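You operate a simulated robot arm through the tools that you are given. There is no shell and no other tool. Be economical: measure what you need, move in short steps, check, and stop when the job is done.

The job below is to be done with a simulated two-armed robot. You get a single attempt, and the scene is never put back.

JOB
Fill the beaker to 200 ml at the carboy, then carry the red tray to the trolley.
Fine: shut the tap; the beaker rides on the tray. Set down upright: beaker.
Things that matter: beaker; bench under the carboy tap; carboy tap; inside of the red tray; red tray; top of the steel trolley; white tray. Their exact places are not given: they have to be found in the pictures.

It is judged by the outcome, as a careful person would: the job done as asked, and still so three seconds after it is handed in. It fails if anything else is knocked over, pushed out of place, dropped, spilled or broken.

ROBOT AND FRAMES
Two 7-joint arms with two-finger parallel grippers on one trunk, on a base that drives. Base frame: it is fixed to the floor where the robot stands at the start and does not move with it; the origin is under the middle of the robot, x ahead of it, y to its left, z up. Units: m, degrees, N and s.
The left shoulder is at the start at [0.05, 0.161, 1.173], the right one opposite. Places, roughly: bench under the carboy tap [0.6, -1.2, 0.8]; carboy tap [0.7, -1.2, 1.2]; inside of the red tray [0.6, -0.2, 0.9]; top of the steel trolley [-1, 0, 0.8]; white tray [0.25, -1.75, 0.75]. Payload 3.43 kg a hand.
Tool frame (each hand has its own): the origin (TCP) lies between the finger pads and is the grasp point; the fingertips stand 0.03 m ahead of it; z points along the fingers, y is the line along which they close. Largest opening 0.094 m; finger width 0.028, thickness 0.01; the body of the gripper, 0.05 by 0.096 m, starts 0.055 m behind the TCP.
Orientation is that of the tool frame in the base frame, as a unit quaternion [x, y, z, w]. With the fingers straight down and closing along the base's y, the tool's x points along the base's -x, its y along +y and its z along -z.

CONTROLS
- The arms move only by the tool send_rows. It takes "left_plan", "right_plan" or both (then of equal length, played together; a hand with none holds still); each is a list of rows, each a list of 6 numbers: the shift along the base's x, y, z in m, then the turn, a rotation vector about the base's x, y, z in degrees. In form: [[tx, ty, tz, rx, ry, rz], ...]. A call has 1 to 12 rows; each row is the pose to reach, as a shift and turn from the pose commanded when the call began. "left_jaw" and "right_jaw" are, for a hand that has rows, the gripper command, from -1 (fully open) to 1 (shut), values between in proportion, set as the call begins (left out, the last holds). Each row takes 0.2 s and may step no farther than 0.05 m and 8.6 degrees from the row before; otherwise, or with a gripper value out of range, the whole call is refused. Where a pose cannot be reached the arm comes as near as it can. A force on the tool above 90 N (or 10 N above the force at the start of the call, whichever is more), or a blocked arm, ends the call early, and 0.2 s more pass. The fingers move at their own pace (about 0.045 m/s each) and stop on an object; they squeeze with about 40 N. The grip force told is the motor's: it shows also when the fingers shut on nothing. Time passes only in rows, and 0.2 s behind the last, so rows that repeat a pose let the fingers close. The reply holds the time, the measured pose of the TCP, the force on the tool along the base axes, the opening and the grip force, in the units named above and with some noise, with the torque about the TCP (base axes, N m) and any sound that the robot's microphone picked up.
- Cameras (640 x 400 px; columns grow to the right, rows downward): "scene" is now at [0.0715, -0.1009, 1.3047]; the picture's right is [-0.93, -0.36, 0.00], its down [-0.21, 0.55, -0.81] and it looks along [0.29, -0.75, -0.59] (base axes); focal length 214 px, centre (320, 200). "left" rides on the left gripper at [0.076, -0.014, -0.103] in its tool frame; the picture's right is [0.18, 0.98, 0.00], its down [-0.75, 0.14, -0.64] and it looks along [-0.63, 0.12, 0.77] (tool axes); focal length 243 px, centre (320, 200). "right" rides on the right gripper at [0.076, 0.014, -0.103] in its tool frame; the picture's right is [-0.18, 0.98, 0.00], its down [-0.75, -0.14, -0.64] and it looks along [-0.63, -0.12, 0.77] (tool axes); focal length 243 px, centre (320, 200).
- get_image(camera): a new picture of that camera. No time passes.
- move_column(by): slides the trunk up (or, below 0, down) by that many m; the arms and the scene camera ride with it, the base frame stays. It gives what a move gives, with no picture.
- roll_base(legs): drives the robot by 1 to 6 legs, each [ahead, left, turn to the left] in m, m and degrees, along the robot's own axes; the way and the turn of a leg run together, so that a leg with both is an arc; at most 1.5 m and 180 degrees a leg. The arms and the cameras ride along, it lands a little off, and it stops where it bumps. It gives what a move gives.
- pan_tilt(pan, tilt): turns the head with the scene camera to pan (to the left, within 80 degrees either way) and tilt (down, from -29 to 69), counted from straight ahead of the robot. It gives what a move gives.
- measure_at(camera, pixels): there is no depth. For up to 12 entries [column, row, z] of the newest picture of that camera ("zoom" is the newest enlarged one), the place [x, y] in the base frame at which the ray of that pixel passes the height z, good to about 0.002 m, but the place of the scene camera against the robot may be out by one fixed shift of up to 0.025 m in any direction. No time passes.
- zoom(camera, box): a new picture of the part [left, top, right, bottom] of that camera's present view, enlarged. No time passes.
- sign_off(): hands the job in; it is judged then, once.

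Keep the steps short. Do not move on a guess: measure, check each grasp and each placing, and mend mistakes. In all there are 80 turns and 58 pictures (those below and enlarged ones count). Leave the grippers open and the arms clear of the work at the hand-in unless told otherwise, and finish with a single line.

The tools are called after "Request:" by a JSON object that holds its "op" and its "data". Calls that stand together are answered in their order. send_rows: Moves the arms, as the interface text tells. Its arguments: {"type":"object","properties":{"left_plan":{"type":"array","items":{"type":"array","items":{"type":"number"}}},"left_jaw":{"type":"number"},"right_plan":{"type":"array","items":{"type":"array","items":{"type":"number"}}},"right_jaw":{"type":"number"}},"required":[]} The other tools are called the same way: move_column (by) slides the trunk up or down; roll_base (legs) drives the base; pan_tilt (pan, tilt) turns the head that bears the scene camera; get_image (camera) takes a picture; measure_at (camera, pixels) gives the place at which the rays of pixels pass given heights; zoom (camera, box) takes an enlarged picture of a part of a camera's view; sign_off () hands the job in.

At the start:

```text
t: 0.0
left_eef_pos: [0.2783, -0.0501, 1.212]
left_ee_rot: [-0.001, 1.0, 0.0, 0.0]
left_contact_force: [0.6, -0.5, -0.7]
left_moment: [-0.01, 0.0, -0.01]
left_grip_width: 0.0944
left_grip_force: 0.0
right_eef_pos: [0.2648, -0.344, 1.1712]
right_ee_rot: [0.0, 1.0, -0.001, 0.0]
right_contact_force: [0.2, 0.7, 0.8]
right_moment: [0.02, 0.04, -0.06]
right_grip_width: 0.0937
right_grip_force: 0.1
trunk travel left (down, up): [-0.2, 0.067]
robot x, y, heading: [0.0005, -0.0033, 0.1]
head pan, tilt: [-69.2, 36.2]
```

scene: 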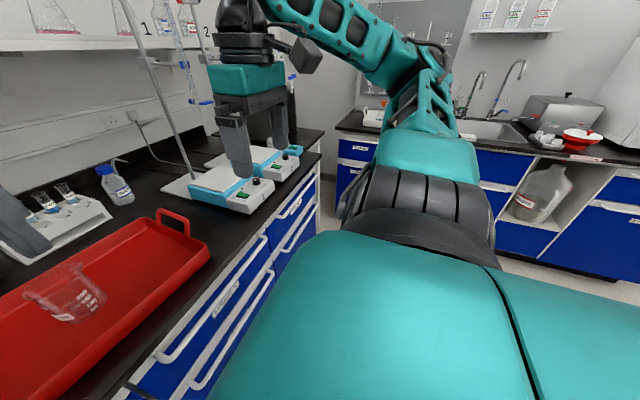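
right: 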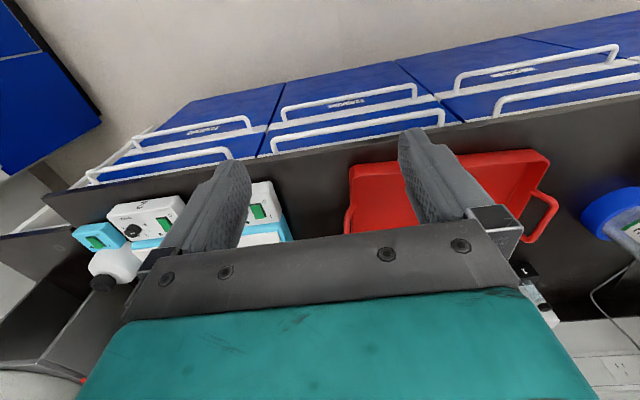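
left: 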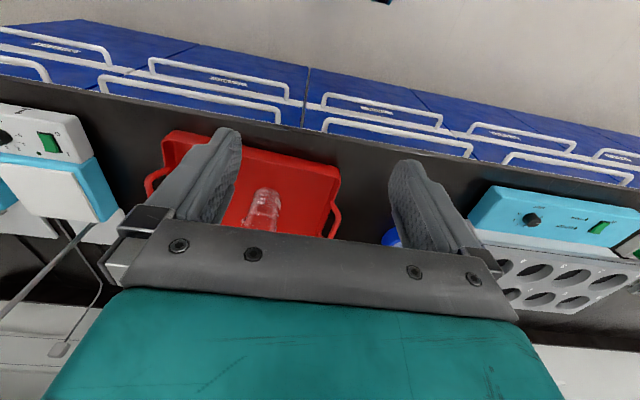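

I see the red tray with the beaker in it ahead of the robot. I'll turn the head straight ahead to see it properly.

Request:
{"op": "pan_tilt", "data": {"pan": -15, "tilt": 40}}

Request:
{"op": "get_image", "data": {"camera": "scene"}}

Request:
{"op": "pan_tilt", "data": {"pan": -65, "tilt": 10}}

Request:
{"op": "get_image", "data": {"camera": "scene"}}

```text
t: 1.2
left_eef_pos: [0.2801, -0.0508, 1.2131]
left_ee_rot: [-0.001, 1.0, 0.001, 0.0]
left_contact_force: [0.2, -0.4, 0.3]
left_moment: [0.0, 0.02, 0.01]
left_grip_width: 0.0941
left_grip_force: 0.1
right_eef_pos: [0.2651, -0.3436, 1.17]
right_ee_rot: [0.0, 1.0, -0.001, 0.0]
right_contact_force: [0.0, -0.3, -1.0]
right_moment: [-0.01, 0.02, -0.02]
right_grip_width: 0.094
right_grip_force: 0.1
trunk travel left (down, up): [-0.2, 0.067]
robot x, y, heading: [0.0004, -0.003, -0.1]
head pan, tilt: [-15.0, 40.0]
```

```text
54 pictures are left
```

scene: 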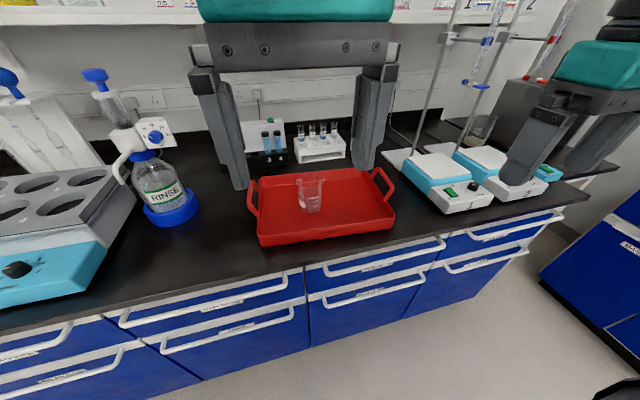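

```text
t: 2.4
left_eef_pos: [0.2794, -0.0504, 1.2123]
left_ee_rot: [-0.001, 1.0, 0.0, 0.0]
left_contact_force: [-0.8, 0.2, -0.7]
left_moment: [0.0, 0.0, -0.01]
left_grip_width: 0.0941
left_grip_force: 0.0
right_eef_pos: [0.266, -0.3453, 1.1715]
right_ee_rot: [0.0, 1.0, -0.002, 0.001]
right_contact_force: [0.7, -0.5, 0.5]
right_moment: [0.0, 0.01, 0.01]
right_grip_width: 0.0942
right_grip_force: 0.0
trunk travel left (down, up): [-0.2, 0.067]
robot x, y, heading: [0.0021, -0.0017, 0.0]
head pan, tilt: [-65.0, 10.0]
```

```text
53 pictures are left
```

scene: 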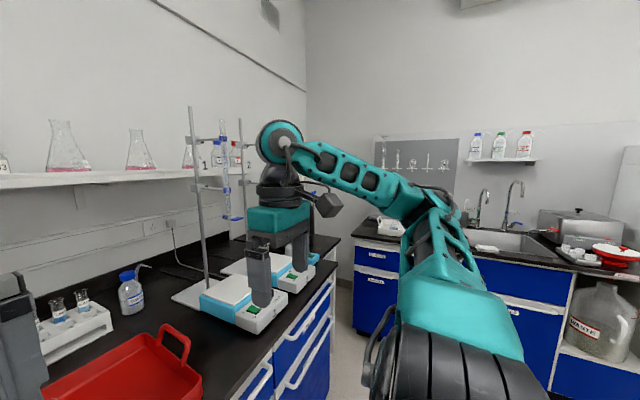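

The beaker stands in the red tray; the carboy is hidden behind the right hand. I'll take the measurement view of tray and beaker now.

Request:
{"op": "pan_tilt", "data": {"pan": -18, "tilt": 48}}

Request:
{"op": "zoom", "data": {"camera": "scene", "box": [200, 60, 460, 222]}}

Request:
{"op": "roll_base", "data": {"legs": [[-0.2, 0, 0], [0, 0, -80]]}}

Request:
{"op": "pan_tilt", "data": {"pan": 5, "tilt": 15}}

Request:
{"op": "get_image", "data": {"camera": "scene"}}

```text
t: 3.6
left_eef_pos: [0.281, -0.0499, 1.2125]
left_ee_rot: [-0.001, 1.0, 0.0, -0.002]
left_contact_force: [-0.3, -0.9, 0.7]
left_moment: [0.0, -0.02, 0.02]
left_grip_width: 0.094
left_grip_force: 0.0
right_eef_pos: [0.2647, -0.3451, 1.17]
right_ee_rot: [0.001, 1.0, -0.001, 0.0]
right_contact_force: [-0.3, -0.3, -0.4]
right_moment: [0.05, -0.06, 0.01]
right_grip_width: 0.0941
right_grip_force: 0.1
trunk travel left (down, up): [-0.2, 0.067]
robot x, y, heading: [-0.0047, -0.003, 0.0]
head pan, tilt: [-18.0, 48.0]
```

```text
2.46 times, centred on (330, 141) of scene
```

zoom: 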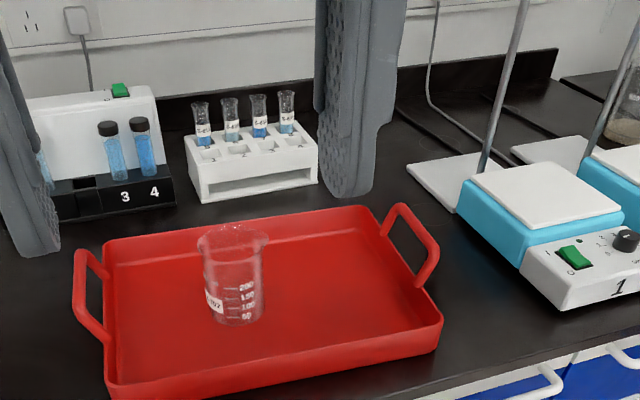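

```text
t: 8.6
left_eef_pos: [-0.2012, -0.2838, 1.213]
left_ee_rot: [0.64, 0.768, 0.0, 0.0]
left_contact_force: [1.0, -0.1, 0.3]
left_moment: [0.03, 0.01, 0.03]
left_grip_width: 0.0943
left_grip_force: 0.1
right_eef_pos: [-0.4939, -0.3229, 1.1705]
right_ee_rot: [0.641, 0.767, -0.001, 0.0]
right_contact_force: [-0.5, -0.2, 0.3]
right_moment: [0.03, -0.01, -0.03]
right_grip_width: 0.0941
right_grip_force: 0.2
trunk travel left (down, up): [-0.2, 0.067]
robot x, y, heading: [-0.2046, 0.0018, -79.6]
head pan, tilt: [-18.0, 48.0]
```

```text
t: 9.6
left_eef_pos: [-0.2014, -0.2843, 1.2117]
left_ee_rot: [0.64, 0.768, 0.0, 0.0]
left_contact_force: [-0.3, -0.1, 0.5]
left_moment: [0.01, -0.04, -0.01]
left_grip_width: 0.0938
left_grip_force: 0.0
right_eef_pos: [-0.4936, -0.3226, 1.1711]
right_ee_rot: [0.64, 0.768, -0.001, -0.001]
right_contact_force: [0.8, 1.0, -0.5]
right_moment: [0.02, 0.04, 0.0]
right_grip_width: 0.094
right_grip_force: 0.0
trunk travel left (down, up): [-0.2, 0.067]
robot x, y, heading: [-0.2003, 0.0034, -79.6]
head pan, tilt: [5.0, 15.0]
```

```text
51 pictures are left
```

scene: 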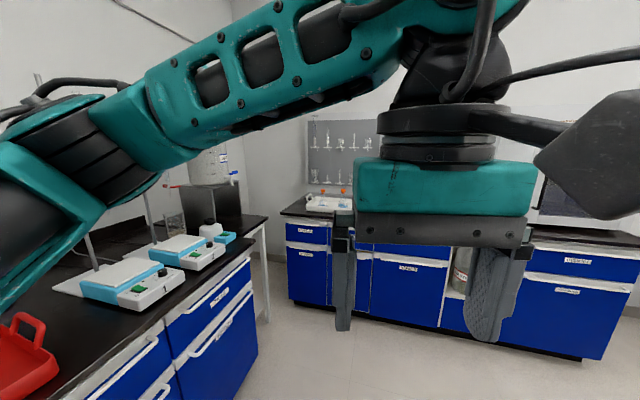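

The carboy stands on a dark box at (208,180). First I'll measure the tray and beaker in the enlarged picture, before zooming in on the carboy.

Request:
{"op": "measure_at", "data": {"camera": "zoom", "pixels": [[235, 322, 0.9], [208, 242, 0.98], [262, 242, 0.98], [212, 318, 0.9], [260, 318, 0.9], [80, 260, 0.95], [395, 210, 0.95], [437, 270, 0.95], [105, 330, 0.95], [105, 385, 0.93], [437, 335, 0.93], [240, 310, 0.9]]}}

Request:
{"op": "zoom", "data": {"camera": "scene", "box": [130, 110, 290, 210]}}

```text
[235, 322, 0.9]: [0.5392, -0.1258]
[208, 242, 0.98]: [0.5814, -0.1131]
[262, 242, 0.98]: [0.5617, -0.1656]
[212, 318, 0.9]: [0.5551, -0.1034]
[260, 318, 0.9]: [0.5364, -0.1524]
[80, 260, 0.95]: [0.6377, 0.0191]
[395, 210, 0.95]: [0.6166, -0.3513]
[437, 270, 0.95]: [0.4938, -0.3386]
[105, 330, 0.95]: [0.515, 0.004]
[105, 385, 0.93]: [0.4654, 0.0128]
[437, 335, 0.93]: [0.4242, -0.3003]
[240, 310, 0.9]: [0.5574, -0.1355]
```

```text
4.00 times, centred on (210, 160) of scene
```

zoom: 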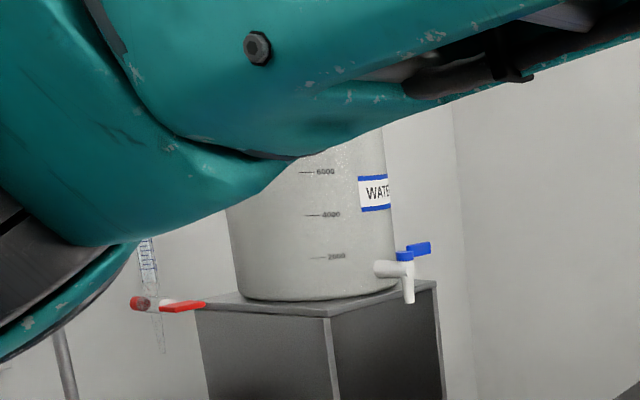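

The carboy tap is white with a blue lever. I'll check where the back cabinets begin on the floor before driving toward the carboy.

Request:
{"op": "get_image", "data": {"camera": "scene"}}

Request:
{"op": "measure_at", "data": {"camera": "scene", "pixels": [[300, 300, 0.0], [600, 360, 0.0], [185, 180, 1.1], [243, 182, 1.1], [266, 318, 0.0], [232, 173, 1.15], [268, 218, 0.8], [225, 240, 0.8]]}}

```text
49 pictures are left
```

scene: 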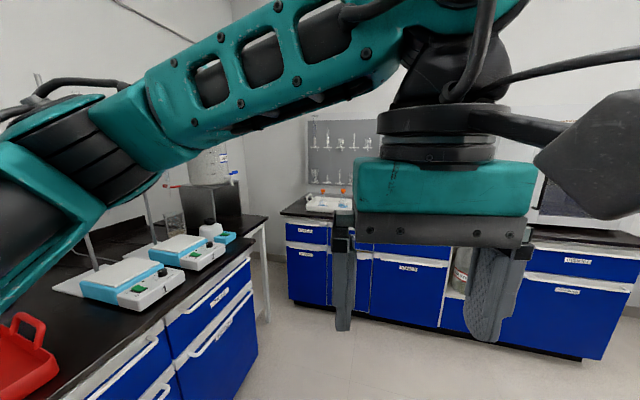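

```text
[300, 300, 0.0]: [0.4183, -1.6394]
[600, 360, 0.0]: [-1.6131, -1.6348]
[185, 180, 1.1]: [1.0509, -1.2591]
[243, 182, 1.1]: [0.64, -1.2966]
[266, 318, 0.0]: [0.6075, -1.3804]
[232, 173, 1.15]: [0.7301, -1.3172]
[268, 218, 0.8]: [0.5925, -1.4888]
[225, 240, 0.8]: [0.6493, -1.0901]
```

The back cabinets begin at y≈-1.63. I'll drive to about (-0.25, -1.05), turn to face +x and look at the carboy.

Request:
{"op": "roll_base", "data": {"legs": [[1.02, -0.24, 0], [0, 0, 79.6]]}}

Request:
{"op": "pan_tilt", "data": {"pan": -2, "tilt": 15}}

Request:
{"op": "get_image", "data": {"camera": "scene"}}

```text
t: 18.3
left_eef_pos: [0.021, -1.0799, 1.2133]
left_ee_rot: [-0.003, 1.0, 0.0, 0.0]
left_contact_force: [-0.5, 0.0, 0.0]
left_moment: [0.0, 0.0, 0.03]
left_grip_width: 0.0941
left_grip_force: 0.1
right_eef_pos: [0.0092, -1.3731, 1.1704]
right_ee_rot: [-0.003, 1.0, 0.0, 0.0]
right_contact_force: [0.2, -0.1, 1.5]
right_moment: [-0.01, -0.02, -0.01]
right_grip_width: 0.0939
right_grip_force: 0.0
trunk travel left (down, up): [-0.2, 0.067]
robot x, y, heading: [-0.2576, -1.0283, 0.4]
head pan, tilt: [5.0, 15.0]
```

```text
t: 19.0
left_eef_pos: [0.0213, -1.08, 1.2131]
left_ee_rot: [-0.003, 1.0, -0.001, 0.001]
left_contact_force: [0.0, 1.2, 0.1]
left_moment: [0.03, 0.02, -0.01]
left_grip_width: 0.0942
left_grip_force: 0.1
right_eef_pos: [0.0085, -1.3729, 1.1715]
right_ee_rot: [-0.003, 1.0, -0.001, 0.0]
right_contact_force: [0.2, 1.4, 0.6]
right_moment: [-0.01, -0.02, 0.0]
right_grip_width: 0.0941
right_grip_force: 0.0
trunk travel left (down, up): [-0.2, 0.067]
robot x, y, heading: [-0.2607, -1.0308, 0.2]
head pan, tilt: [-2.0, 15.0]
```

```text
48 pictures are left
```

scene: 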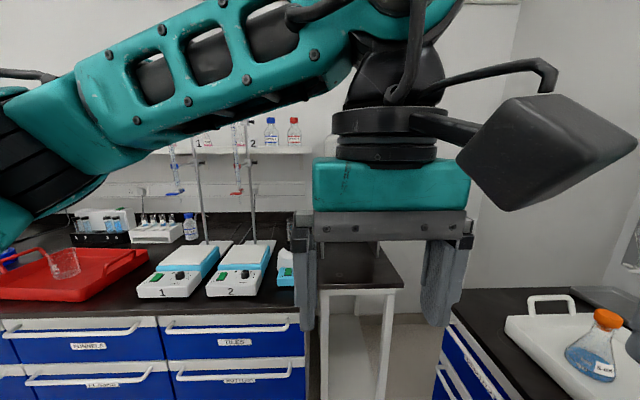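

The left hand blocks the carboy. I'll move it 0.25 m to the left and look again.

Request:
{"op": "send_rows", "data": {"left_plan": [[0, 0.05, 0, 0, 0, 0], [0, 0.1, 0, 0, 0, 0], [0, 0.15, 0, 0, 0, 0], [0, 0.2, 0, 0, 0, 0], [0, 0.25, 0, 0, 0, 0], [0, 0.3, 0, 0, 0, 0]]}}

Request:
{"op": "get_image", "data": {"camera": "scene"}}

```text
t: 20.4
left_eef_pos: [0.021, -0.7788, 1.2126]
left_ee_rot: [-0.003, 1.0, -0.001, 0.0]
left_contact_force: [-0.6, 0.2, 0.5]
left_moment: [-0.01, 0.02, -0.02]
left_grip_width: 0.0942
left_grip_force: 0.1
right_eef_pos: [0.0072, -1.3737, 1.1717]
right_ee_rot: [-0.002, 1.0, -0.001, -0.001]
right_contact_force: [1.4, -0.9, 0.4]
right_moment: [-0.02, 0.0, -0.01]
right_grip_width: 0.094
right_grip_force: 0.0
trunk travel left (down, up): [-0.2, 0.067]
robot x, y, heading: [-0.2602, -1.0306, 0.2]
head pan, tilt: [-2.0, 15.0]
```

```text
47 pictures are left
```

scene: 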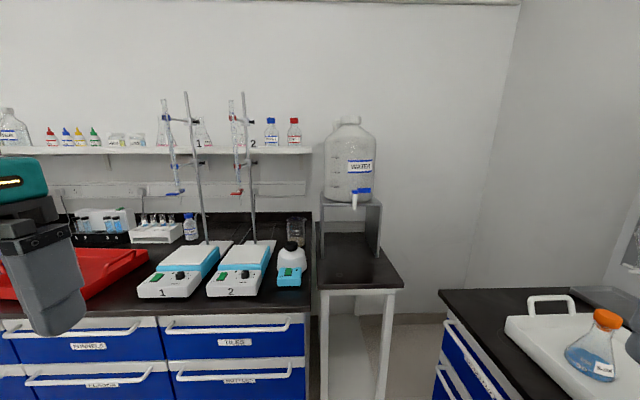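

Clear view: the tap is at (356,197) over a narrow side bench. I'll zoom in to see its geometry.

Request:
{"op": "zoom", "data": {"camera": "scene", "box": [310, 170, 406, 230]}}

Request:
{"op": "measure_at", "data": {"camera": "scene", "pixels": [[318, 290, 0.8], [404, 289, 0.8], [380, 255, 0.8], [322, 258, 0.8], [356, 207, 1.1], [380, 200, 1.1], [324, 200, 1.1], [441, 291, 0.8], [306, 312, 0.85], [356, 207, 1.12]]}}

```text
6.67 times, centred on (358, 200) of scene
```

zoom: 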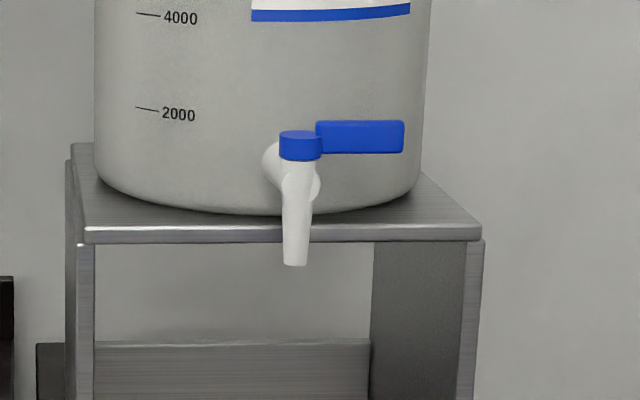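

```text
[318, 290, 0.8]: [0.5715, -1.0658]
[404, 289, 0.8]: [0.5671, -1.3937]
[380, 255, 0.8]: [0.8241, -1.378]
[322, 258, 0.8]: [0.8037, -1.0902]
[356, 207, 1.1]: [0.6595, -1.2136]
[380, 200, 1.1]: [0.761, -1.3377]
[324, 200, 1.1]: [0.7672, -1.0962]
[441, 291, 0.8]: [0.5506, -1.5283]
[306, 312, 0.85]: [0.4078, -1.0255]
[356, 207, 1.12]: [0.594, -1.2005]
```

The tap spout is near (0.62, -1.21), with its blue lever pointing to -y, presumably the shut position. Next I'll go back for the beaker: drive left 1.05 m, then a little forward.

Request:
{"op": "roll_base", "data": {"legs": [[0, 1.05, 0], [0.22, 0, 0]]}}

Request:
{"op": "pan_tilt", "data": {"pan": -12, "tilt": 45}}

Request:
{"op": "get_image", "data": {"camera": "scene"}}

Request:
{"op": "get_image", "data": {"camera": "right"}}

```text
t: 27.1
left_eef_pos: [0.2292, 0.2744, 1.2122]
left_ee_rot: [-0.009, 1.0, 0.0, -0.002]
left_contact_force: [0.2, -0.2, 0.0]
left_moment: [0.05, 0.03, -0.02]
left_grip_width: 0.0938
left_grip_force: 0.1
right_eef_pos: [0.2217, -0.3198, 1.1712]
right_ee_rot: [-0.007, 1.0, -0.001, 0.0]
right_contact_force: [0.2, -0.9, 0.3]
right_moment: [0.02, -0.01, 0.02]
right_grip_width: 0.0939
right_grip_force: 0.0
trunk travel left (down, up): [-0.2, 0.067]
robot x, y, heading: [-0.0478, 0.019, 0.8]
head pan, tilt: [-2.0, 15.0]
```

```text
t: 28.0
left_eef_pos: [0.2269, 0.2742, 1.2133]
left_ee_rot: [-0.007, 1.0, 0.0, -0.001]
left_contact_force: [-0.1, 0.4, -0.2]
left_moment: [0.0, 0.0, 0.0]
left_grip_width: 0.0941
left_grip_force: 0.0
right_eef_pos: [0.2204, -0.3193, 1.1706]
right_ee_rot: [-0.007, 1.0, -0.002, 0.0]
right_contact_force: [0.5, 0.2, -0.1]
right_moment: [0.04, 0.02, -0.01]
right_grip_width: 0.0941
right_grip_force: 0.0
trunk travel left (down, up): [-0.2, 0.067]
robot x, y, heading: [-0.0469, 0.0221, 0.8]
head pan, tilt: [-12.0, 45.0]
```

```text
45 pictures are left
```

scene: 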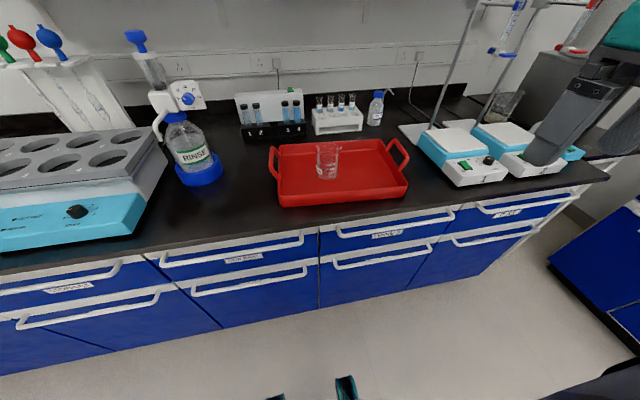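

```text
44 pictures are left
```

right: 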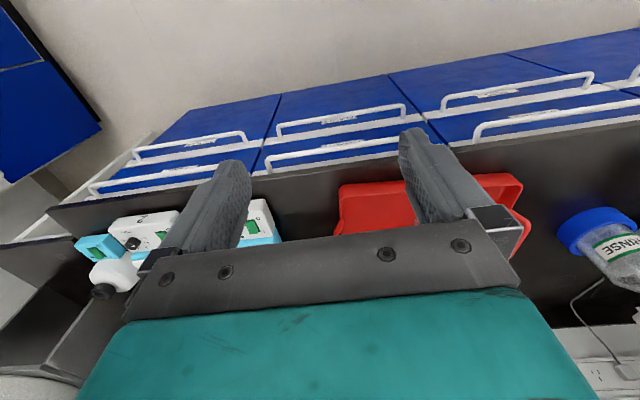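

I'll bring the right hand forward over the near side of the tray, at a safe height, and use its camera to measure the beaker accurately.

Request:
{"op": "send_rows", "data": {"right_plan": [[0.04, 0.025, 0, 0, 0, 0], [0.08, 0.05, 0, 0, 0, 0], [0.12, 0.075, 0, 0, 0, 0], [0.16, 0.1, 0, 0, 0, 0], [0.2, 0.12, 0, 0, 0, 0]]}}

Request:
{"op": "get_image", "data": {"camera": "right"}}

Request:
{"op": "zoom", "data": {"camera": "scene", "box": [260, 120, 420, 220]}}

```text
t: 29.2
left_eef_pos: [0.2284, 0.2752, 1.2135]
left_ee_rot: [-0.008, 1.0, 0.0, -0.002]
left_contact_force: [-0.1, 0.2, 0.9]
left_moment: [0.02, 0.03, 0.01]
left_grip_width: 0.0938
left_grip_force: 0.0
right_eef_pos: [0.4224, -0.1998, 1.1698]
right_ee_rot: [-0.008, 1.0, 0.0, 0.0]
right_contact_force: [-0.9, -0.8, -1.2]
right_moment: [0.03, 0.0, 0.01]
right_grip_width: 0.094
right_grip_force: 0.0
trunk travel left (down, up): [-0.2, 0.067]
robot x, y, heading: [-0.0502, 0.019, 0.7]
head pan, tilt: [-12.0, 45.0]
```

```text
43 pictures are left
```

right: 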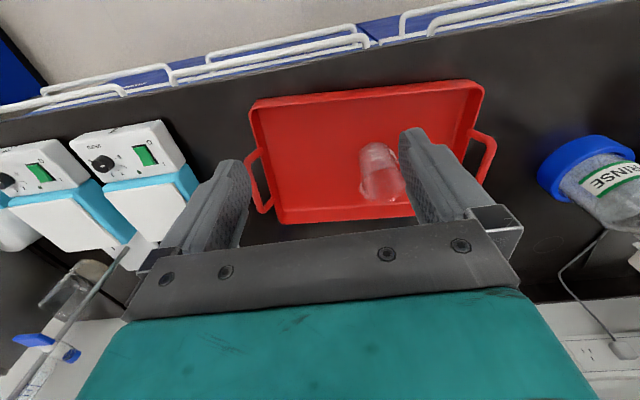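

```text
4.00 times, centred on (340, 170) of scene
```

zoom: 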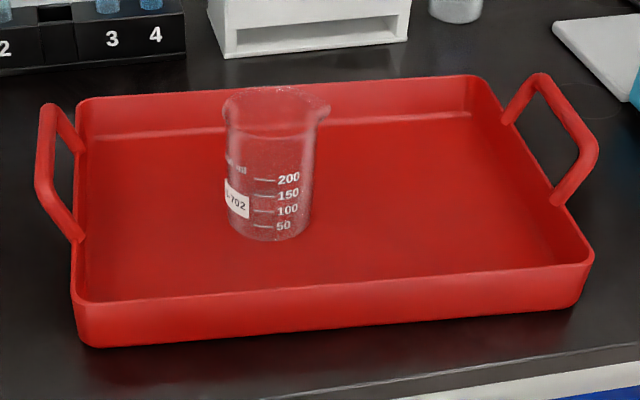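

Measuring the beaker and tray points in the wrist picture at several candidate heights.

Request:
{"op": "measure_at", "data": {"camera": "right", "pixels": [[250, 102, 0.93], [484, 85, 0.93], [280, 222, 0.93], [378, 148, 0.88], [378, 148, 0.9], [390, 200, 0.98], [362, 190, 0.97], [405, 198, 0.97], [265, 185, 0.93], [490, 155, 0.93]]}}

Request:
{"op": "measure_at", "data": {"camera": "zoom", "pixels": [[593, 262, 0.93], [73, 300, 0.93], [478, 76, 0.93], [78, 100, 0.93], [268, 230, 0.88], [268, 230, 0.9], [272, 103, 0.98], [225, 105, 0.97], [318, 105, 0.97], [570, 145, 0.93], [55, 170, 0.93]]}}

```text
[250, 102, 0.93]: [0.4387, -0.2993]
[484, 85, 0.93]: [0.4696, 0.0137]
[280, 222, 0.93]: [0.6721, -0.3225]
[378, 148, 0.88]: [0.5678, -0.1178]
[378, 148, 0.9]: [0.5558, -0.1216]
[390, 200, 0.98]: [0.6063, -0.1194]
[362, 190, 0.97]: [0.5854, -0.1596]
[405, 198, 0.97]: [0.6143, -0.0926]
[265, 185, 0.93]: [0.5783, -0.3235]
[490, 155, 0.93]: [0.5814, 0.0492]
```

```text
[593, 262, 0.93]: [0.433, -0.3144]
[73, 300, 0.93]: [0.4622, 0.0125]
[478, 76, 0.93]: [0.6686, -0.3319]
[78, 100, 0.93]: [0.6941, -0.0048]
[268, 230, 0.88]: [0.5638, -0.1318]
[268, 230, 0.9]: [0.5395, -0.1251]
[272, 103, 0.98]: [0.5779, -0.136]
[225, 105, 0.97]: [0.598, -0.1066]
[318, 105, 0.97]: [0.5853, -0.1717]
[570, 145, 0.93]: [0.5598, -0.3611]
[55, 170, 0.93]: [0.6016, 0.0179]
```

The beaker is near (0.57, -0.12). A hand pointing straight down would hit the tap when the beaker is set under it, so I'll grip with the tool pitched about 35° forward. I'll pitch and approach from the robot side, then look.

Request:
{"op": "send_rows", "data": {"right_plan": [[0.0, 0.02, -0.01, 0, -8, 0], [0.0, 0.04, -0.03, 0, -16, 0], [0.0, 0.06, -0.06, 0, -24, 0], [0.0, 0.07, -0.09, 0, -32, 0], [0.01, 0.078, -0.12, 0, -35, 0]]}}

Request:
{"op": "get_image", "data": {"camera": "right"}}

```text
t: 30.4
left_eef_pos: [0.2274, 0.274, 1.212]
left_ee_rot: [-0.009, 1.0, 0.0, 0.0]
left_contact_force: [0.4, 0.5, 0.8]
left_moment: [-0.02, 0.02, 0.01]
left_grip_width: 0.0939
left_grip_force: 0.0
right_eef_pos: [0.4307, -0.1217, 1.0499]
right_ee_rot: [-0.006, 0.954, -0.002, 0.301]
right_contact_force: [0.2, -0.6, 0.9]
right_moment: [-0.01, 0.0, -0.01]
right_grip_width: 0.0939
right_grip_force: 0.0
trunk travel left (down, up): [-0.2, 0.067]
robot x, y, heading: [-0.0491, 0.0229, 0.7]
head pan, tilt: [-12.0, 45.0]
```

```text
41 pictures are left
```

right: 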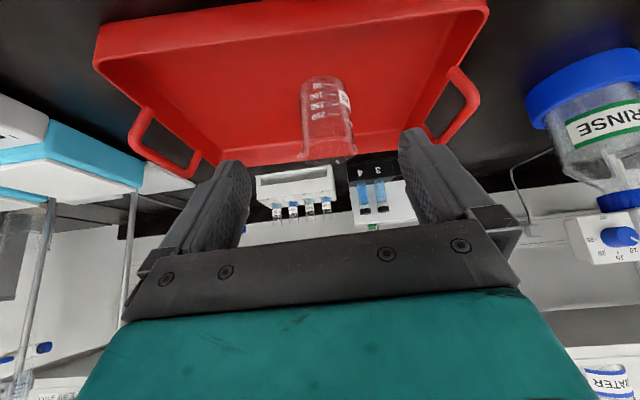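

Triangulating the tray's far-right corner and the beaker's base and rim from this second wrist view.

Request:
{"op": "measure_at", "data": {"camera": "right", "pixels": [[200, 165, 0.91], [200, 165, 0.93], [200, 165, 0.95], [321, 85, 0.87], [321, 85, 0.89], [321, 85, 0.91], [303, 150, 0.97], [354, 150, 0.97], [303, 150, 0.99], [354, 150, 0.99], [304, 95, 0.9], [342, 92, 0.9]]}}

Request:
{"op": "zoom", "data": {"camera": "right", "box": [256, 60, 416, 160]}}

```text
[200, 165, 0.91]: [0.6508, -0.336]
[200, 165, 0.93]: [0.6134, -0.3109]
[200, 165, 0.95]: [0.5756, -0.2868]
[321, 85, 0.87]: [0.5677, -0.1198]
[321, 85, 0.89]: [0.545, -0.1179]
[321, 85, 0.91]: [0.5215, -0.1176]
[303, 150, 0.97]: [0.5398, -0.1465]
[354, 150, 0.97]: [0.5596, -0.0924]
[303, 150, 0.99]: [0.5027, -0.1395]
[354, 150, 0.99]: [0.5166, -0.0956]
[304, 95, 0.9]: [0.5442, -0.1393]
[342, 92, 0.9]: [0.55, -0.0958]
```

```text
4.00 times, centred on (336, 110) of right
```

zoom: 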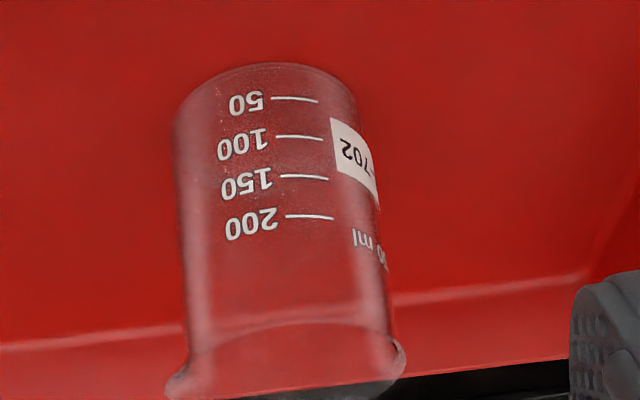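

I'll lower the hand 6 cm for a second parallel view to get heights reliably.

Request:
{"op": "send_rows", "data": {"right_plan": [[0, 0, -0.03, 0, 0, 0], [0, 0, -0.06, 0, 0, 0], [0, 0, -0.06, 0, 0, 0]]}}

Request:
{"op": "get_image", "data": {"camera": "right"}}

Request:
{"op": "zoom", "data": {"camera": "right", "box": [256, 30, 416, 130]}}

Request:
{"op": "measure_at", "data": {"camera": "zoom", "pixels": [[320, 200, 0.9], [320, 200, 0.86], [320, 300, 0.9], [320, 300, 0.86], [320, 100, 0.9], [320, 100, 0.86]]}}

```text
t: 31.2
left_eef_pos: [0.2277, 0.2743, 1.2136]
left_ee_rot: [-0.008, 1.0, 0.001, 0.0]
left_contact_force: [0.6, -0.1, -0.2]
left_moment: [0.0, 0.0, -0.01]
left_grip_width: 0.0941
left_grip_force: 0.1
right_eef_pos: [0.4302, -0.1209, 0.9887]
right_ee_rot: [-0.007, 0.954, -0.003, 0.301]
right_contact_force: [0.2, -0.3, 0.0]
right_moment: [-0.01, -0.01, -0.02]
right_grip_width: 0.0939
right_grip_force: 0.1
trunk travel left (down, up): [-0.2, 0.067]
robot x, y, heading: [-0.0519, 0.0199, 0.9]
head pan, tilt: [-12.0, 45.0]
```

```text
39 pictures are left
```

right: 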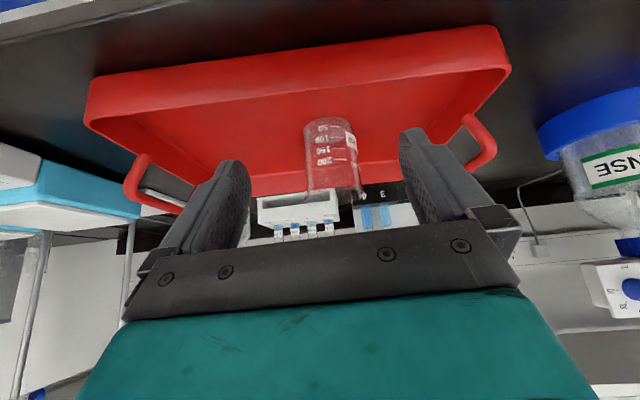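

```text
4.00 times, centred on (336, 80) of right
```

zoom: 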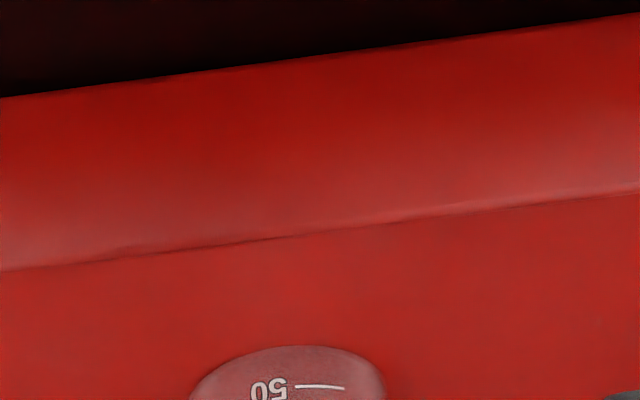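

```text
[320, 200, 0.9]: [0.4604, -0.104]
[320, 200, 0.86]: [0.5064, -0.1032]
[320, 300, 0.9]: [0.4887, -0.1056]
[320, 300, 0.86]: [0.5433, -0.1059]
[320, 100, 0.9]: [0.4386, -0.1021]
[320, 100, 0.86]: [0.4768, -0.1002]
```

Request:
{"op": "measure_at", "data": {"camera": "right", "pixels": [[304, 130, 0.853], [353, 127, 0.853], [328, 117, 0.853], [306, 160, 0.895], [358, 160, 0.895], [307, 193, 0.94], [366, 200, 0.94], [86, 110, 0.9], [90, 75, 0.9], [508, 65, 0.9], [497, 28, 0.86]]}}

Request:
{"op": "zoom", "data": {"camera": "right", "box": [256, 105, 416, 205]}}

```text
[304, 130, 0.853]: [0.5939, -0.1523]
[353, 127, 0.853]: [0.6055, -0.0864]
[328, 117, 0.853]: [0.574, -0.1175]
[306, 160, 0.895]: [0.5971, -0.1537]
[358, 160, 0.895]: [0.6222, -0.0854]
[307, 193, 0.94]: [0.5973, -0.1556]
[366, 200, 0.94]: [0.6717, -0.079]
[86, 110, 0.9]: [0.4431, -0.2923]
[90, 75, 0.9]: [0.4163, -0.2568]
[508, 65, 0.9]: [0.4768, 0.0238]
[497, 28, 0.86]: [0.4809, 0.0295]
```

```text
4.00 times, centred on (336, 155) of right
```

zoom: 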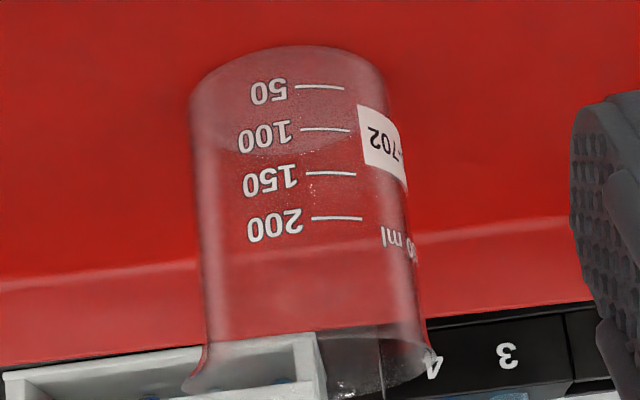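

Beaker axis is at about (0.606, -0.120), base z≈0.853, diameter ≈0.068. I'll approach along the tool direction, fingers straddling it.

Request:
{"op": "send_rows", "data": {"right_plan": [[0.04, 0.001, 0.01, 0, 0, 0], [0.08, 0.001, 0.015, 0, 0, 0], [0.115, 0.0015, 0.005, 0, 0, 0], [0.13, 0.0015, -0.018, 0, 0, 0], [0.144, 0.0015, -0.038, 0, 0, 0], [0.156, 0.0015, -0.056, 0, 0, 0], [0.168, 0.0015, -0.0735, 0, 0, 0], [0.168, 0.0015, -0.0735, 0, 0, 0]]}}

Request:
{"op": "get_image", "data": {"camera": "right"}}

Request:
{"op": "zoom", "data": {"camera": "scene", "box": [260, 100, 420, 200]}}

```text
t: 33.0
left_eef_pos: [0.2282, 0.2746, 1.2135]
left_ee_rot: [-0.008, 1.0, 0.0, 0.0]
left_contact_force: [0.1, 0.5, 0.9]
left_moment: [0.03, 0.01, -0.01]
left_grip_width: 0.0941
left_grip_force: 0.1
right_eef_pos: [0.5412, -0.1738, 0.9619]
right_ee_rot: [-0.007, 0.954, -0.003, 0.301]
right_contact_force: [-0.6, 0.6, 0.6]
right_moment: [-0.06, -0.04, 0.0]
right_grip_width: 0.094
right_grip_force: 0.0
right hand out of reach, approached as far as the arm can: row 3, 4, 5, 6, 7, 8
trunk travel left (down, up): [-0.2, 0.067]
robot x, y, heading: [-0.0503, 0.0276, 0.9]
head pan, tilt: [-12.0, 45.0]
```

```text
36 pictures are left
```

right: 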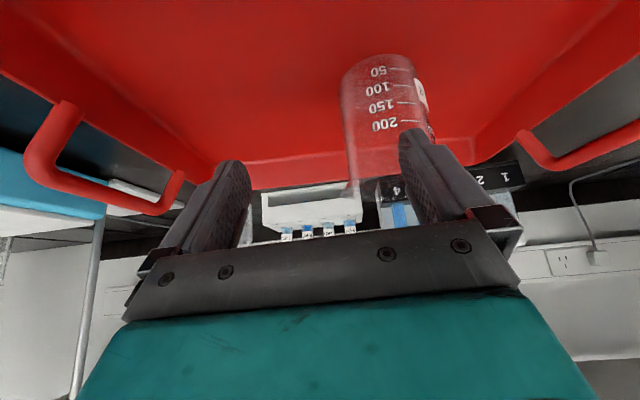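

```text
4.00 times, centred on (340, 150) of scene
```

zoom: 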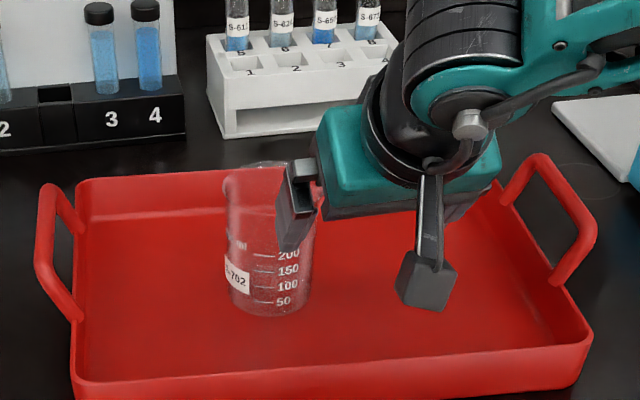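

Out of reach and nothing touched. I'll back the right hand off up and toward me, pull the left hand back, and then drive nearer.

Request:
{"op": "send_rows", "data": {"right_plan": [[-0.03, 0, 0.03, 0, 0, 0], [-0.07, 0, 0.05, 0, 0, 0], [-0.11, 0.0, 0.07, 0, 0, 0], [-0.15, 0.0, 0.1, 0, 0, 0]], "left_plan": [[-0.03, 0, 0.0, 0, 0, 0], [-0.06, 0, 0.0, 0, 0, 0], [-0.08, 0, 0.0, 0, 0, 0], [-0.1, 0, 0, 0, 0, 0]]}}

Request:
{"op": "roll_base", "data": {"legs": [[0.16, 0.0, 0]]}}

```text
t: 34.0
left_eef_pos: [0.1267, 0.2754, 1.2139]
left_ee_rot: [-0.009, 1.0, 0.0, 0.0]
left_contact_force: [-0.2, -0.9, -0.6]
left_moment: [0.0, 0.01, 0.03]
left_grip_width: 0.0943
left_grip_force: 0.2
right_eef_pos: [0.39, -0.1737, 1.066]
right_ee_rot: [-0.006, 0.953, -0.003, 0.301]
right_contact_force: [-0.1, -0.3, 0.0]
right_moment: [0.0, -0.03, 0.04]
right_grip_width: 0.094
right_grip_force: 0.0
trunk travel left (down, up): [-0.2, 0.067]
robot x, y, heading: [-0.0483, 0.0187, 0.8]
head pan, tilt: [-12.0, 45.0]
```

```text
t: 35.5
left_eef_pos: [0.2893, 0.2767, 1.2142]
left_ee_rot: [-0.008, 1.0, 0.0, -0.001]
left_contact_force: [0.0, 0.3, -0.8]
left_moment: [0.01, 0.0, 0.02]
left_grip_width: 0.0939
left_grip_force: 0.1
right_eef_pos: [0.5523, -0.172, 1.0645]
right_ee_rot: [-0.007, 0.954, -0.003, 0.301]
right_contact_force: [0.2, 0.2, -0.2]
right_moment: [0.04, -0.02, -0.01]
right_grip_width: 0.0941
right_grip_force: 0.1
trunk travel left (down, up): [-0.2, 0.067]
robot x, y, heading: [0.1127, 0.0274, 0.7]
head pan, tilt: [-12.0, 45.0]
```

Moving beside and then along the tool axis to the grasp pose, jaws still open.

Request:
{"op": "send_rows", "data": {"right_plan": [[-0.005, 0.03, -0.03, 0, 0, 0], [-0.008, 0.0525, -0.065, 0, 0, 0], [0.01, 0.0525, -0.093, 0, 0, 0], [0.028, 0.0525, -0.121, 0, 0, 0], [0.0457, 0.0525, -0.1495, 0, 0, 0], [0.0457, 0.0525, -0.1495, 0, 0, 0]]}}

Request:
{"op": "get_image", "data": {"camera": "right"}}

Request:
{"op": "pan_tilt", "data": {"pan": -12, "tilt": 52}}

Request:
{"op": "zoom", "data": {"camera": "scene", "box": [240, 80, 432, 200]}}

```text
t: 36.9
left_eef_pos: [0.2885, 0.2764, 1.2126]
left_ee_rot: [-0.008, 1.0, 0.0, 0.0]
left_contact_force: [-0.7, -0.1, -0.1]
left_moment: [-0.02, 0.0, 0.02]
left_grip_width: 0.0939
left_grip_force: 0.0
right_eef_pos: [0.5946, -0.1333, 0.9255]
right_ee_rot: [-0.007, 0.954, -0.002, 0.301]
right_contact_force: [0.0, 0.1, 0.3]
right_moment: [0.01, 0.0, 0.0]
right_grip_width: 0.0941
right_grip_force: 0.0
right hand out of reach, approached as far as the arm can: row 5, 6
trunk travel left (down, up): [-0.2, 0.067]
robot x, y, heading: [0.1108, 0.0297, 0.6]
head pan, tilt: [-12.0, 45.0]
```

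```text
34 pictures are left
```

right: 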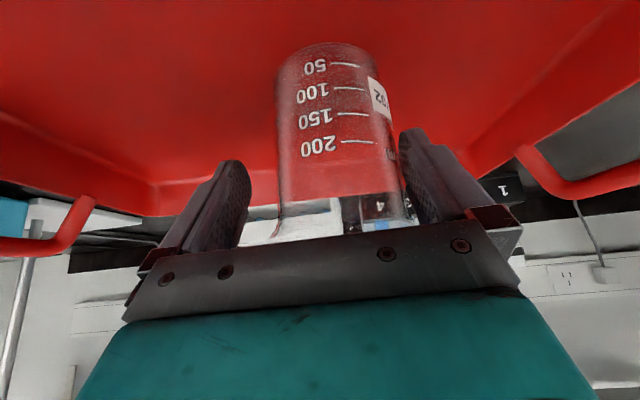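

```text
t: 37.5
left_eef_pos: [0.2886, 0.2773, 1.2137]
left_ee_rot: [-0.008, 1.0, 0.0, 0.0]
left_contact_force: [0.8, -0.8, -0.5]
left_moment: [-0.01, 0.03, 0.05]
left_grip_width: 0.0943
left_grip_force: 0.1
right_eef_pos: [0.5941, -0.1329, 0.927]
right_ee_rot: [-0.007, 0.954, -0.002, 0.301]
right_contact_force: [1.2, -0.9, 0.2]
right_moment: [0.0, -0.02, 0.03]
right_grip_width: 0.0941
right_grip_force: 0.1
trunk travel left (down, up): [-0.2, 0.067]
robot x, y, heading: [0.1094, 0.0178, 0.9]
head pan, tilt: [-12.0, 52.0]
```

```text
3.33 times, centred on (336, 140) of scene
```

zoom: 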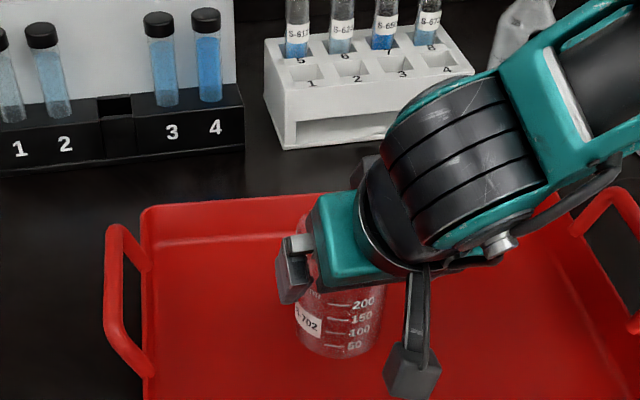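

Reach is again limited, and the left finger sits close to the glass. I'll back off up and centre the hand, lower the trunk 9 cm, and then advance.

Request:
{"op": "send_rows", "data": {"right_plan": [[-0.012, 0.002, 0.02, 0, 0, 0], [-0.03, 0.007, 0.05, 0, 0, 0], [-0.045, 0.0135, 0.09, 0, 0, 0], [-0.045, 0.0135, 0.09, 0, 0, 0]]}}

Request:
{"op": "move_column", "data": {"by": -0.09}}

```text
t: 38.5
left_eef_pos: [0.2895, 0.2763, 1.2138]
left_ee_rot: [-0.007, 1.0, -0.001, 0.0]
left_contact_force: [-0.4, 0.2, -0.1]
left_moment: [0.0, 0.02, -0.03]
left_grip_width: 0.094
left_grip_force: 0.0
right_eef_pos: [0.5486, -0.1181, 1.016]
right_ee_rot: [-0.006, 0.954, -0.003, 0.301]
right_contact_force: [-0.5, -0.6, 0.3]
right_moment: [0.0, 0.03, -0.02]
right_grip_width: 0.0943
right_grip_force: 0.1
trunk travel left (down, up): [-0.2, 0.067]
robot x, y, heading: [0.11, 0.0252, 0.8]
head pan, tilt: [-12.0, 52.0]
```

```text
t: 39.8
left_eef_pos: [0.2884, 0.277, 1.1232]
left_ee_rot: [-0.008, 1.0, 0.0, 0.0]
left_contact_force: [0.4, 0.0, -0.1]
left_moment: [0.0, -0.02, -0.01]
left_grip_width: 0.0938
left_grip_force: 0.0
right_eef_pos: [0.549, -0.1189, 0.926]
right_ee_rot: [-0.006, 0.954, -0.003, 0.3]
right_contact_force: [-0.5, 0.8, 0.3]
right_moment: [0.0, 0.04, -0.02]
right_grip_width: 0.0939
right_grip_force: 0.1
trunk travel left (down, up): [-0.11, 0.157]
robot x, y, heading: [0.1138, 0.0238, 0.7]
head pan, tilt: [-12.0, 52.0]
```

Now advancing 5 cm to the beaker, jaws open.

Request:
{"op": "send_rows", "data": {"right_plan": [[0.02, 0, -0.002, 0, 0, 0], [0.036, 0, -0.006, 0, 0, 0], [0.049, 0, -0.011, 0, 0, 0], [0.049, 0, -0.011, 0, 0, 0]]}}

Request:
{"op": "get_image", "data": {"camera": "right"}}

```text
t: 40.8
left_eef_pos: [0.2891, 0.2754, 1.124]
left_ee_rot: [-0.008, 1.0, 0.0, 0.001]
left_contact_force: [-0.4, -0.2, -0.1]
left_moment: [0.0, -0.01, 0.01]
left_grip_width: 0.0942
left_grip_force: 0.1
right_eef_pos: [0.5969, -0.1174, 0.9146]
right_ee_rot: [-0.007, 0.954, -0.003, 0.3]
right_contact_force: [0.1, 0.0, -0.2]
right_moment: [0.02, 0.0, 0.0]
right_grip_width: 0.0938
right_grip_force: 0.1
trunk travel left (down, up): [-0.11, 0.157]
robot x, y, heading: [0.1132, 0.0234, 0.9]
head pan, tilt: [-12.0, 52.0]
```

```text
32 pictures are left
```

right: 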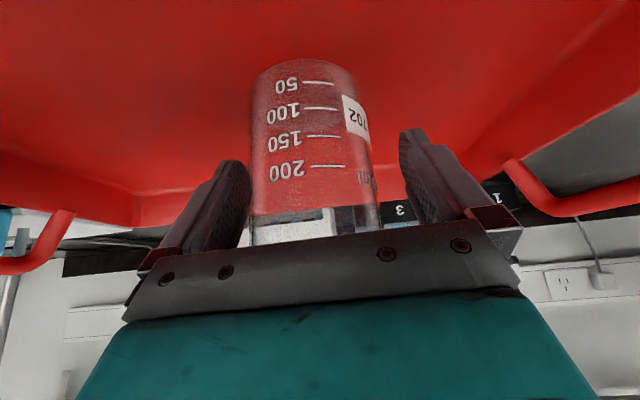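

Request:
{"op": "measure_at", "data": {"camera": "right", "pixels": [[250, 100, 0.865], [358, 95, 0.865], [250, 150, 0.89], [368, 150, 0.89], [305, 62, 0.853], [250, 185, 0.91], [375, 185, 0.91]]}}

```text
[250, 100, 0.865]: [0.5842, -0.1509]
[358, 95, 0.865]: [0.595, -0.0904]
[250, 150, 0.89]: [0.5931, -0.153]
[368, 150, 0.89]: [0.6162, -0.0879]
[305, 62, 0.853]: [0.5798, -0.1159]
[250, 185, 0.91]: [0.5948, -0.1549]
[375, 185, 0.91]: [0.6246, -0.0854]
```

The glass is centred at y≈-0.121, so I'll shift 2 mm and close the jaws.

Request:
{"op": "send_rows", "data": {"right_plan": [[0, -0.002, 0, 0, 0, 0], [0, -0.002, 0, 0, 0, 0], [0, -0.002, 0, 0, 0, 0], [0, -0.002, 0, 0, 0, 0], [0, -0.002, 0, 0, 0, 0]], "right_jaw": 1}}

```text
t: 42.0
left_eef_pos: [0.289, 0.2764, 1.1244]
left_ee_rot: [-0.008, 1.0, 0.0, 0.0]
left_contact_force: [0.1, -1.1, 0.1]
left_moment: [0.0, -0.01, 0.01]
left_grip_width: 0.0938
left_grip_force: 0.0
right_eef_pos: [0.5974, -0.1212, 0.9152]
right_ee_rot: [-0.007, 0.954, -0.003, 0.301]
right_contact_force: [-0.2, 0.6, 1.3]
right_moment: [-0.06, 0.01, -0.01]
right_grip_width: 0.071
right_grip_force: 40.1
trunk travel left (down, up): [-0.11, 0.157]
robot x, y, heading: [0.1094, 0.0222, 0.6]
head pan, tilt: [-12.0, 52.0]
```

Gripped at 71 mm with 40 N. Lifting straight up with the trunk, then pulling the hand back over the near edge, and checking.

Request:
{"op": "move_column", "data": {"by": 0.12}}

Request:
{"op": "send_rows", "data": {"right_plan": [[-0.04, 0, 0.02, 0, 0, 0], [-0.09, -0.0, 0.02, 0, 0, 0], [-0.14, -0.0, 0.02, 0, 0, 0], [-0.19, -0.02, 0.02, 0, 0, 0]]}}

Request:
{"op": "get_image", "data": {"camera": "right"}}

```text
t: 43.5
left_eef_pos: [0.2883, 0.2765, 1.2443]
left_ee_rot: [-0.008, 1.0, 0.0, 0.0]
left_contact_force: [-0.5, 0.9, 0.0]
left_moment: [-0.01, -0.01, -0.01]
left_grip_width: 0.0939
left_grip_force: 0.0
right_eef_pos: [0.5988, -0.1209, 1.0352]
right_ee_rot: [-0.007, 0.953, -0.002, 0.301]
right_contact_force: [-0.3, -0.4, -0.9]
right_moment: [-0.02, 0.02, 0.01]
right_grip_width: 0.0703
right_grip_force: 40.4
trunk travel left (down, up): [-0.23, 0.037]
robot x, y, heading: [0.1114, 0.025, 0.7]
head pan, tilt: [-12.0, 52.0]
```

```text
refused: row 4 steps farther than a row can; nothing moved
```

```text
31 pictures are left
```

right: 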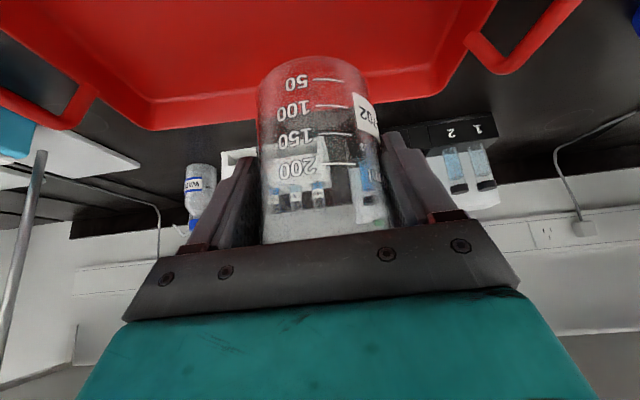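

Held well. Pulling the hand back over the near edge, then driving back and right toward the carboy.

Request:
{"op": "send_rows", "data": {"right_plan": [[-0.04, 0, 0.02, 0, 0, 0], [-0.08, 0, 0.02, 0, 0, 0], [-0.12, 0, 0.02, 0, 0, 0], [-0.16, 0, 0.02, 0, 0, 0]]}}

Request:
{"op": "roll_base", "data": {"legs": [[-0.3, 0, 0], [0, -1.1, 0]]}}

Request:
{"op": "pan_tilt", "data": {"pan": -5, "tilt": 20}}

Request:
{"op": "get_image", "data": {"camera": "scene"}}

```text
t: 44.5
left_eef_pos: [0.2899, 0.2763, 1.243]
left_ee_rot: [-0.008, 1.0, -0.001, 0.0]
left_contact_force: [-0.5, 0.5, -0.4]
left_moment: [-0.01, -0.05, 0.02]
left_grip_width: 0.0937
left_grip_force: 0.0
right_eef_pos: [0.4744, -0.1041, 1.0584]
right_ee_rot: [-0.005, 0.954, -0.003, 0.3]
right_contact_force: [-0.3, 0.0, -1.1]
right_moment: [-0.01, -0.03, 0.01]
right_grip_width: 0.0702
right_grip_force: 39.7
right hand out of reach, approached as far as the arm can: row 3, 4
trunk travel left (down, up): [-0.23, 0.037]
robot x, y, heading: [0.1102, 0.0188, 0.7]
head pan, tilt: [-12.0, 52.0]
```

```text
t: 51.8
left_eef_pos: [0.0086, -0.8308, 1.2442]
left_ee_rot: [-0.011, 1.0, -0.001, 0.001]
left_contact_force: [-1.0, -0.1, -0.3]
left_moment: [0.02, 0.0, -0.02]
left_grip_width: 0.094
left_grip_force: 0.1
right_eef_pos: [0.1988, -1.2086, 1.0591]
right_ee_rot: [-0.012, 0.954, -0.001, 0.3]
right_contact_force: [0.7, -0.5, -0.5]
right_moment: [0.04, 0.04, -0.01]
right_grip_width: 0.0704
right_grip_force: 39.3
trunk travel left (down, up): [-0.23, 0.037]
robot x, y, heading: [-0.1686, -1.0856, 1.4]
head pan, tilt: [-12.0, 52.0]
```

```text
t: 52.7
left_eef_pos: [0.0096, -0.8297, 1.2432]
left_ee_rot: [-0.012, 1.0, -0.001, 0.0]
left_contact_force: [0.1, -0.1, 1.4]
left_moment: [0.01, 0.0, 0.01]
left_grip_width: 0.094
left_grip_force: 0.1
right_eef_pos: [0.1974, -1.2098, 1.0576]
right_ee_rot: [-0.011, 0.954, -0.001, 0.301]
right_contact_force: [0.0, -0.2, -0.4]
right_moment: [0.01, -0.01, -0.02]
right_grip_width: 0.0704
right_grip_force: 40.2
trunk travel left (down, up): [-0.23, 0.037]
robot x, y, heading: [-0.1664, -1.0854, 1.3]
head pan, tilt: [-5.0, 20.0]
```

```text
30 pictures are left
```

scene: 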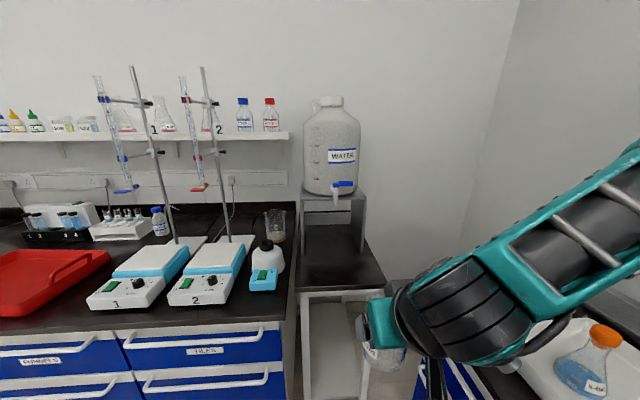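

I'll zoom on the tap from this second position to triangulate the spout.

Request:
{"op": "zoom", "data": {"camera": "scene", "box": [270, 160, 430, 260]}}

Request:
{"op": "measure_at", "data": {"camera": "zoom", "pixels": [[265, 178, 1.06], [265, 178, 1.08], [265, 178, 1.1], [265, 178, 1.12], [300, 95, 1.14], [330, 95, 1.14], [270, 95, 1.14], [410, 120, 1.08], [120, 118, 1.08]]}}

```text
4.00 times, centred on (350, 210) of scene
```

zoom: 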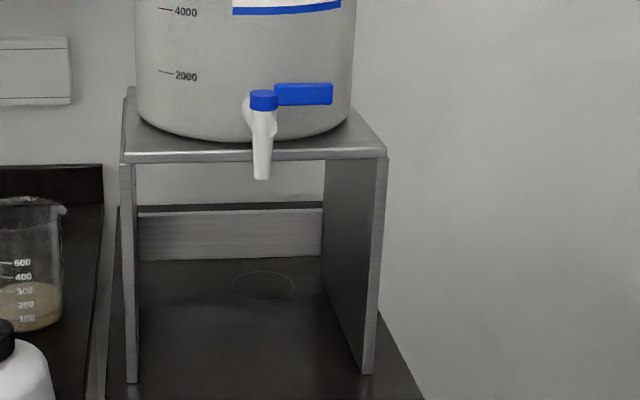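

```text
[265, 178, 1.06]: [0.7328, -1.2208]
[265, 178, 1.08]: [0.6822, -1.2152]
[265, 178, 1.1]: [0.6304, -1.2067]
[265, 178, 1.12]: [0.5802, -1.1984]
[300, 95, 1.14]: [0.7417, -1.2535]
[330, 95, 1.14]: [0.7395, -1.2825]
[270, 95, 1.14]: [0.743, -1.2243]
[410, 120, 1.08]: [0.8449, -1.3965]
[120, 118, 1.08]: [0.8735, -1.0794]
```

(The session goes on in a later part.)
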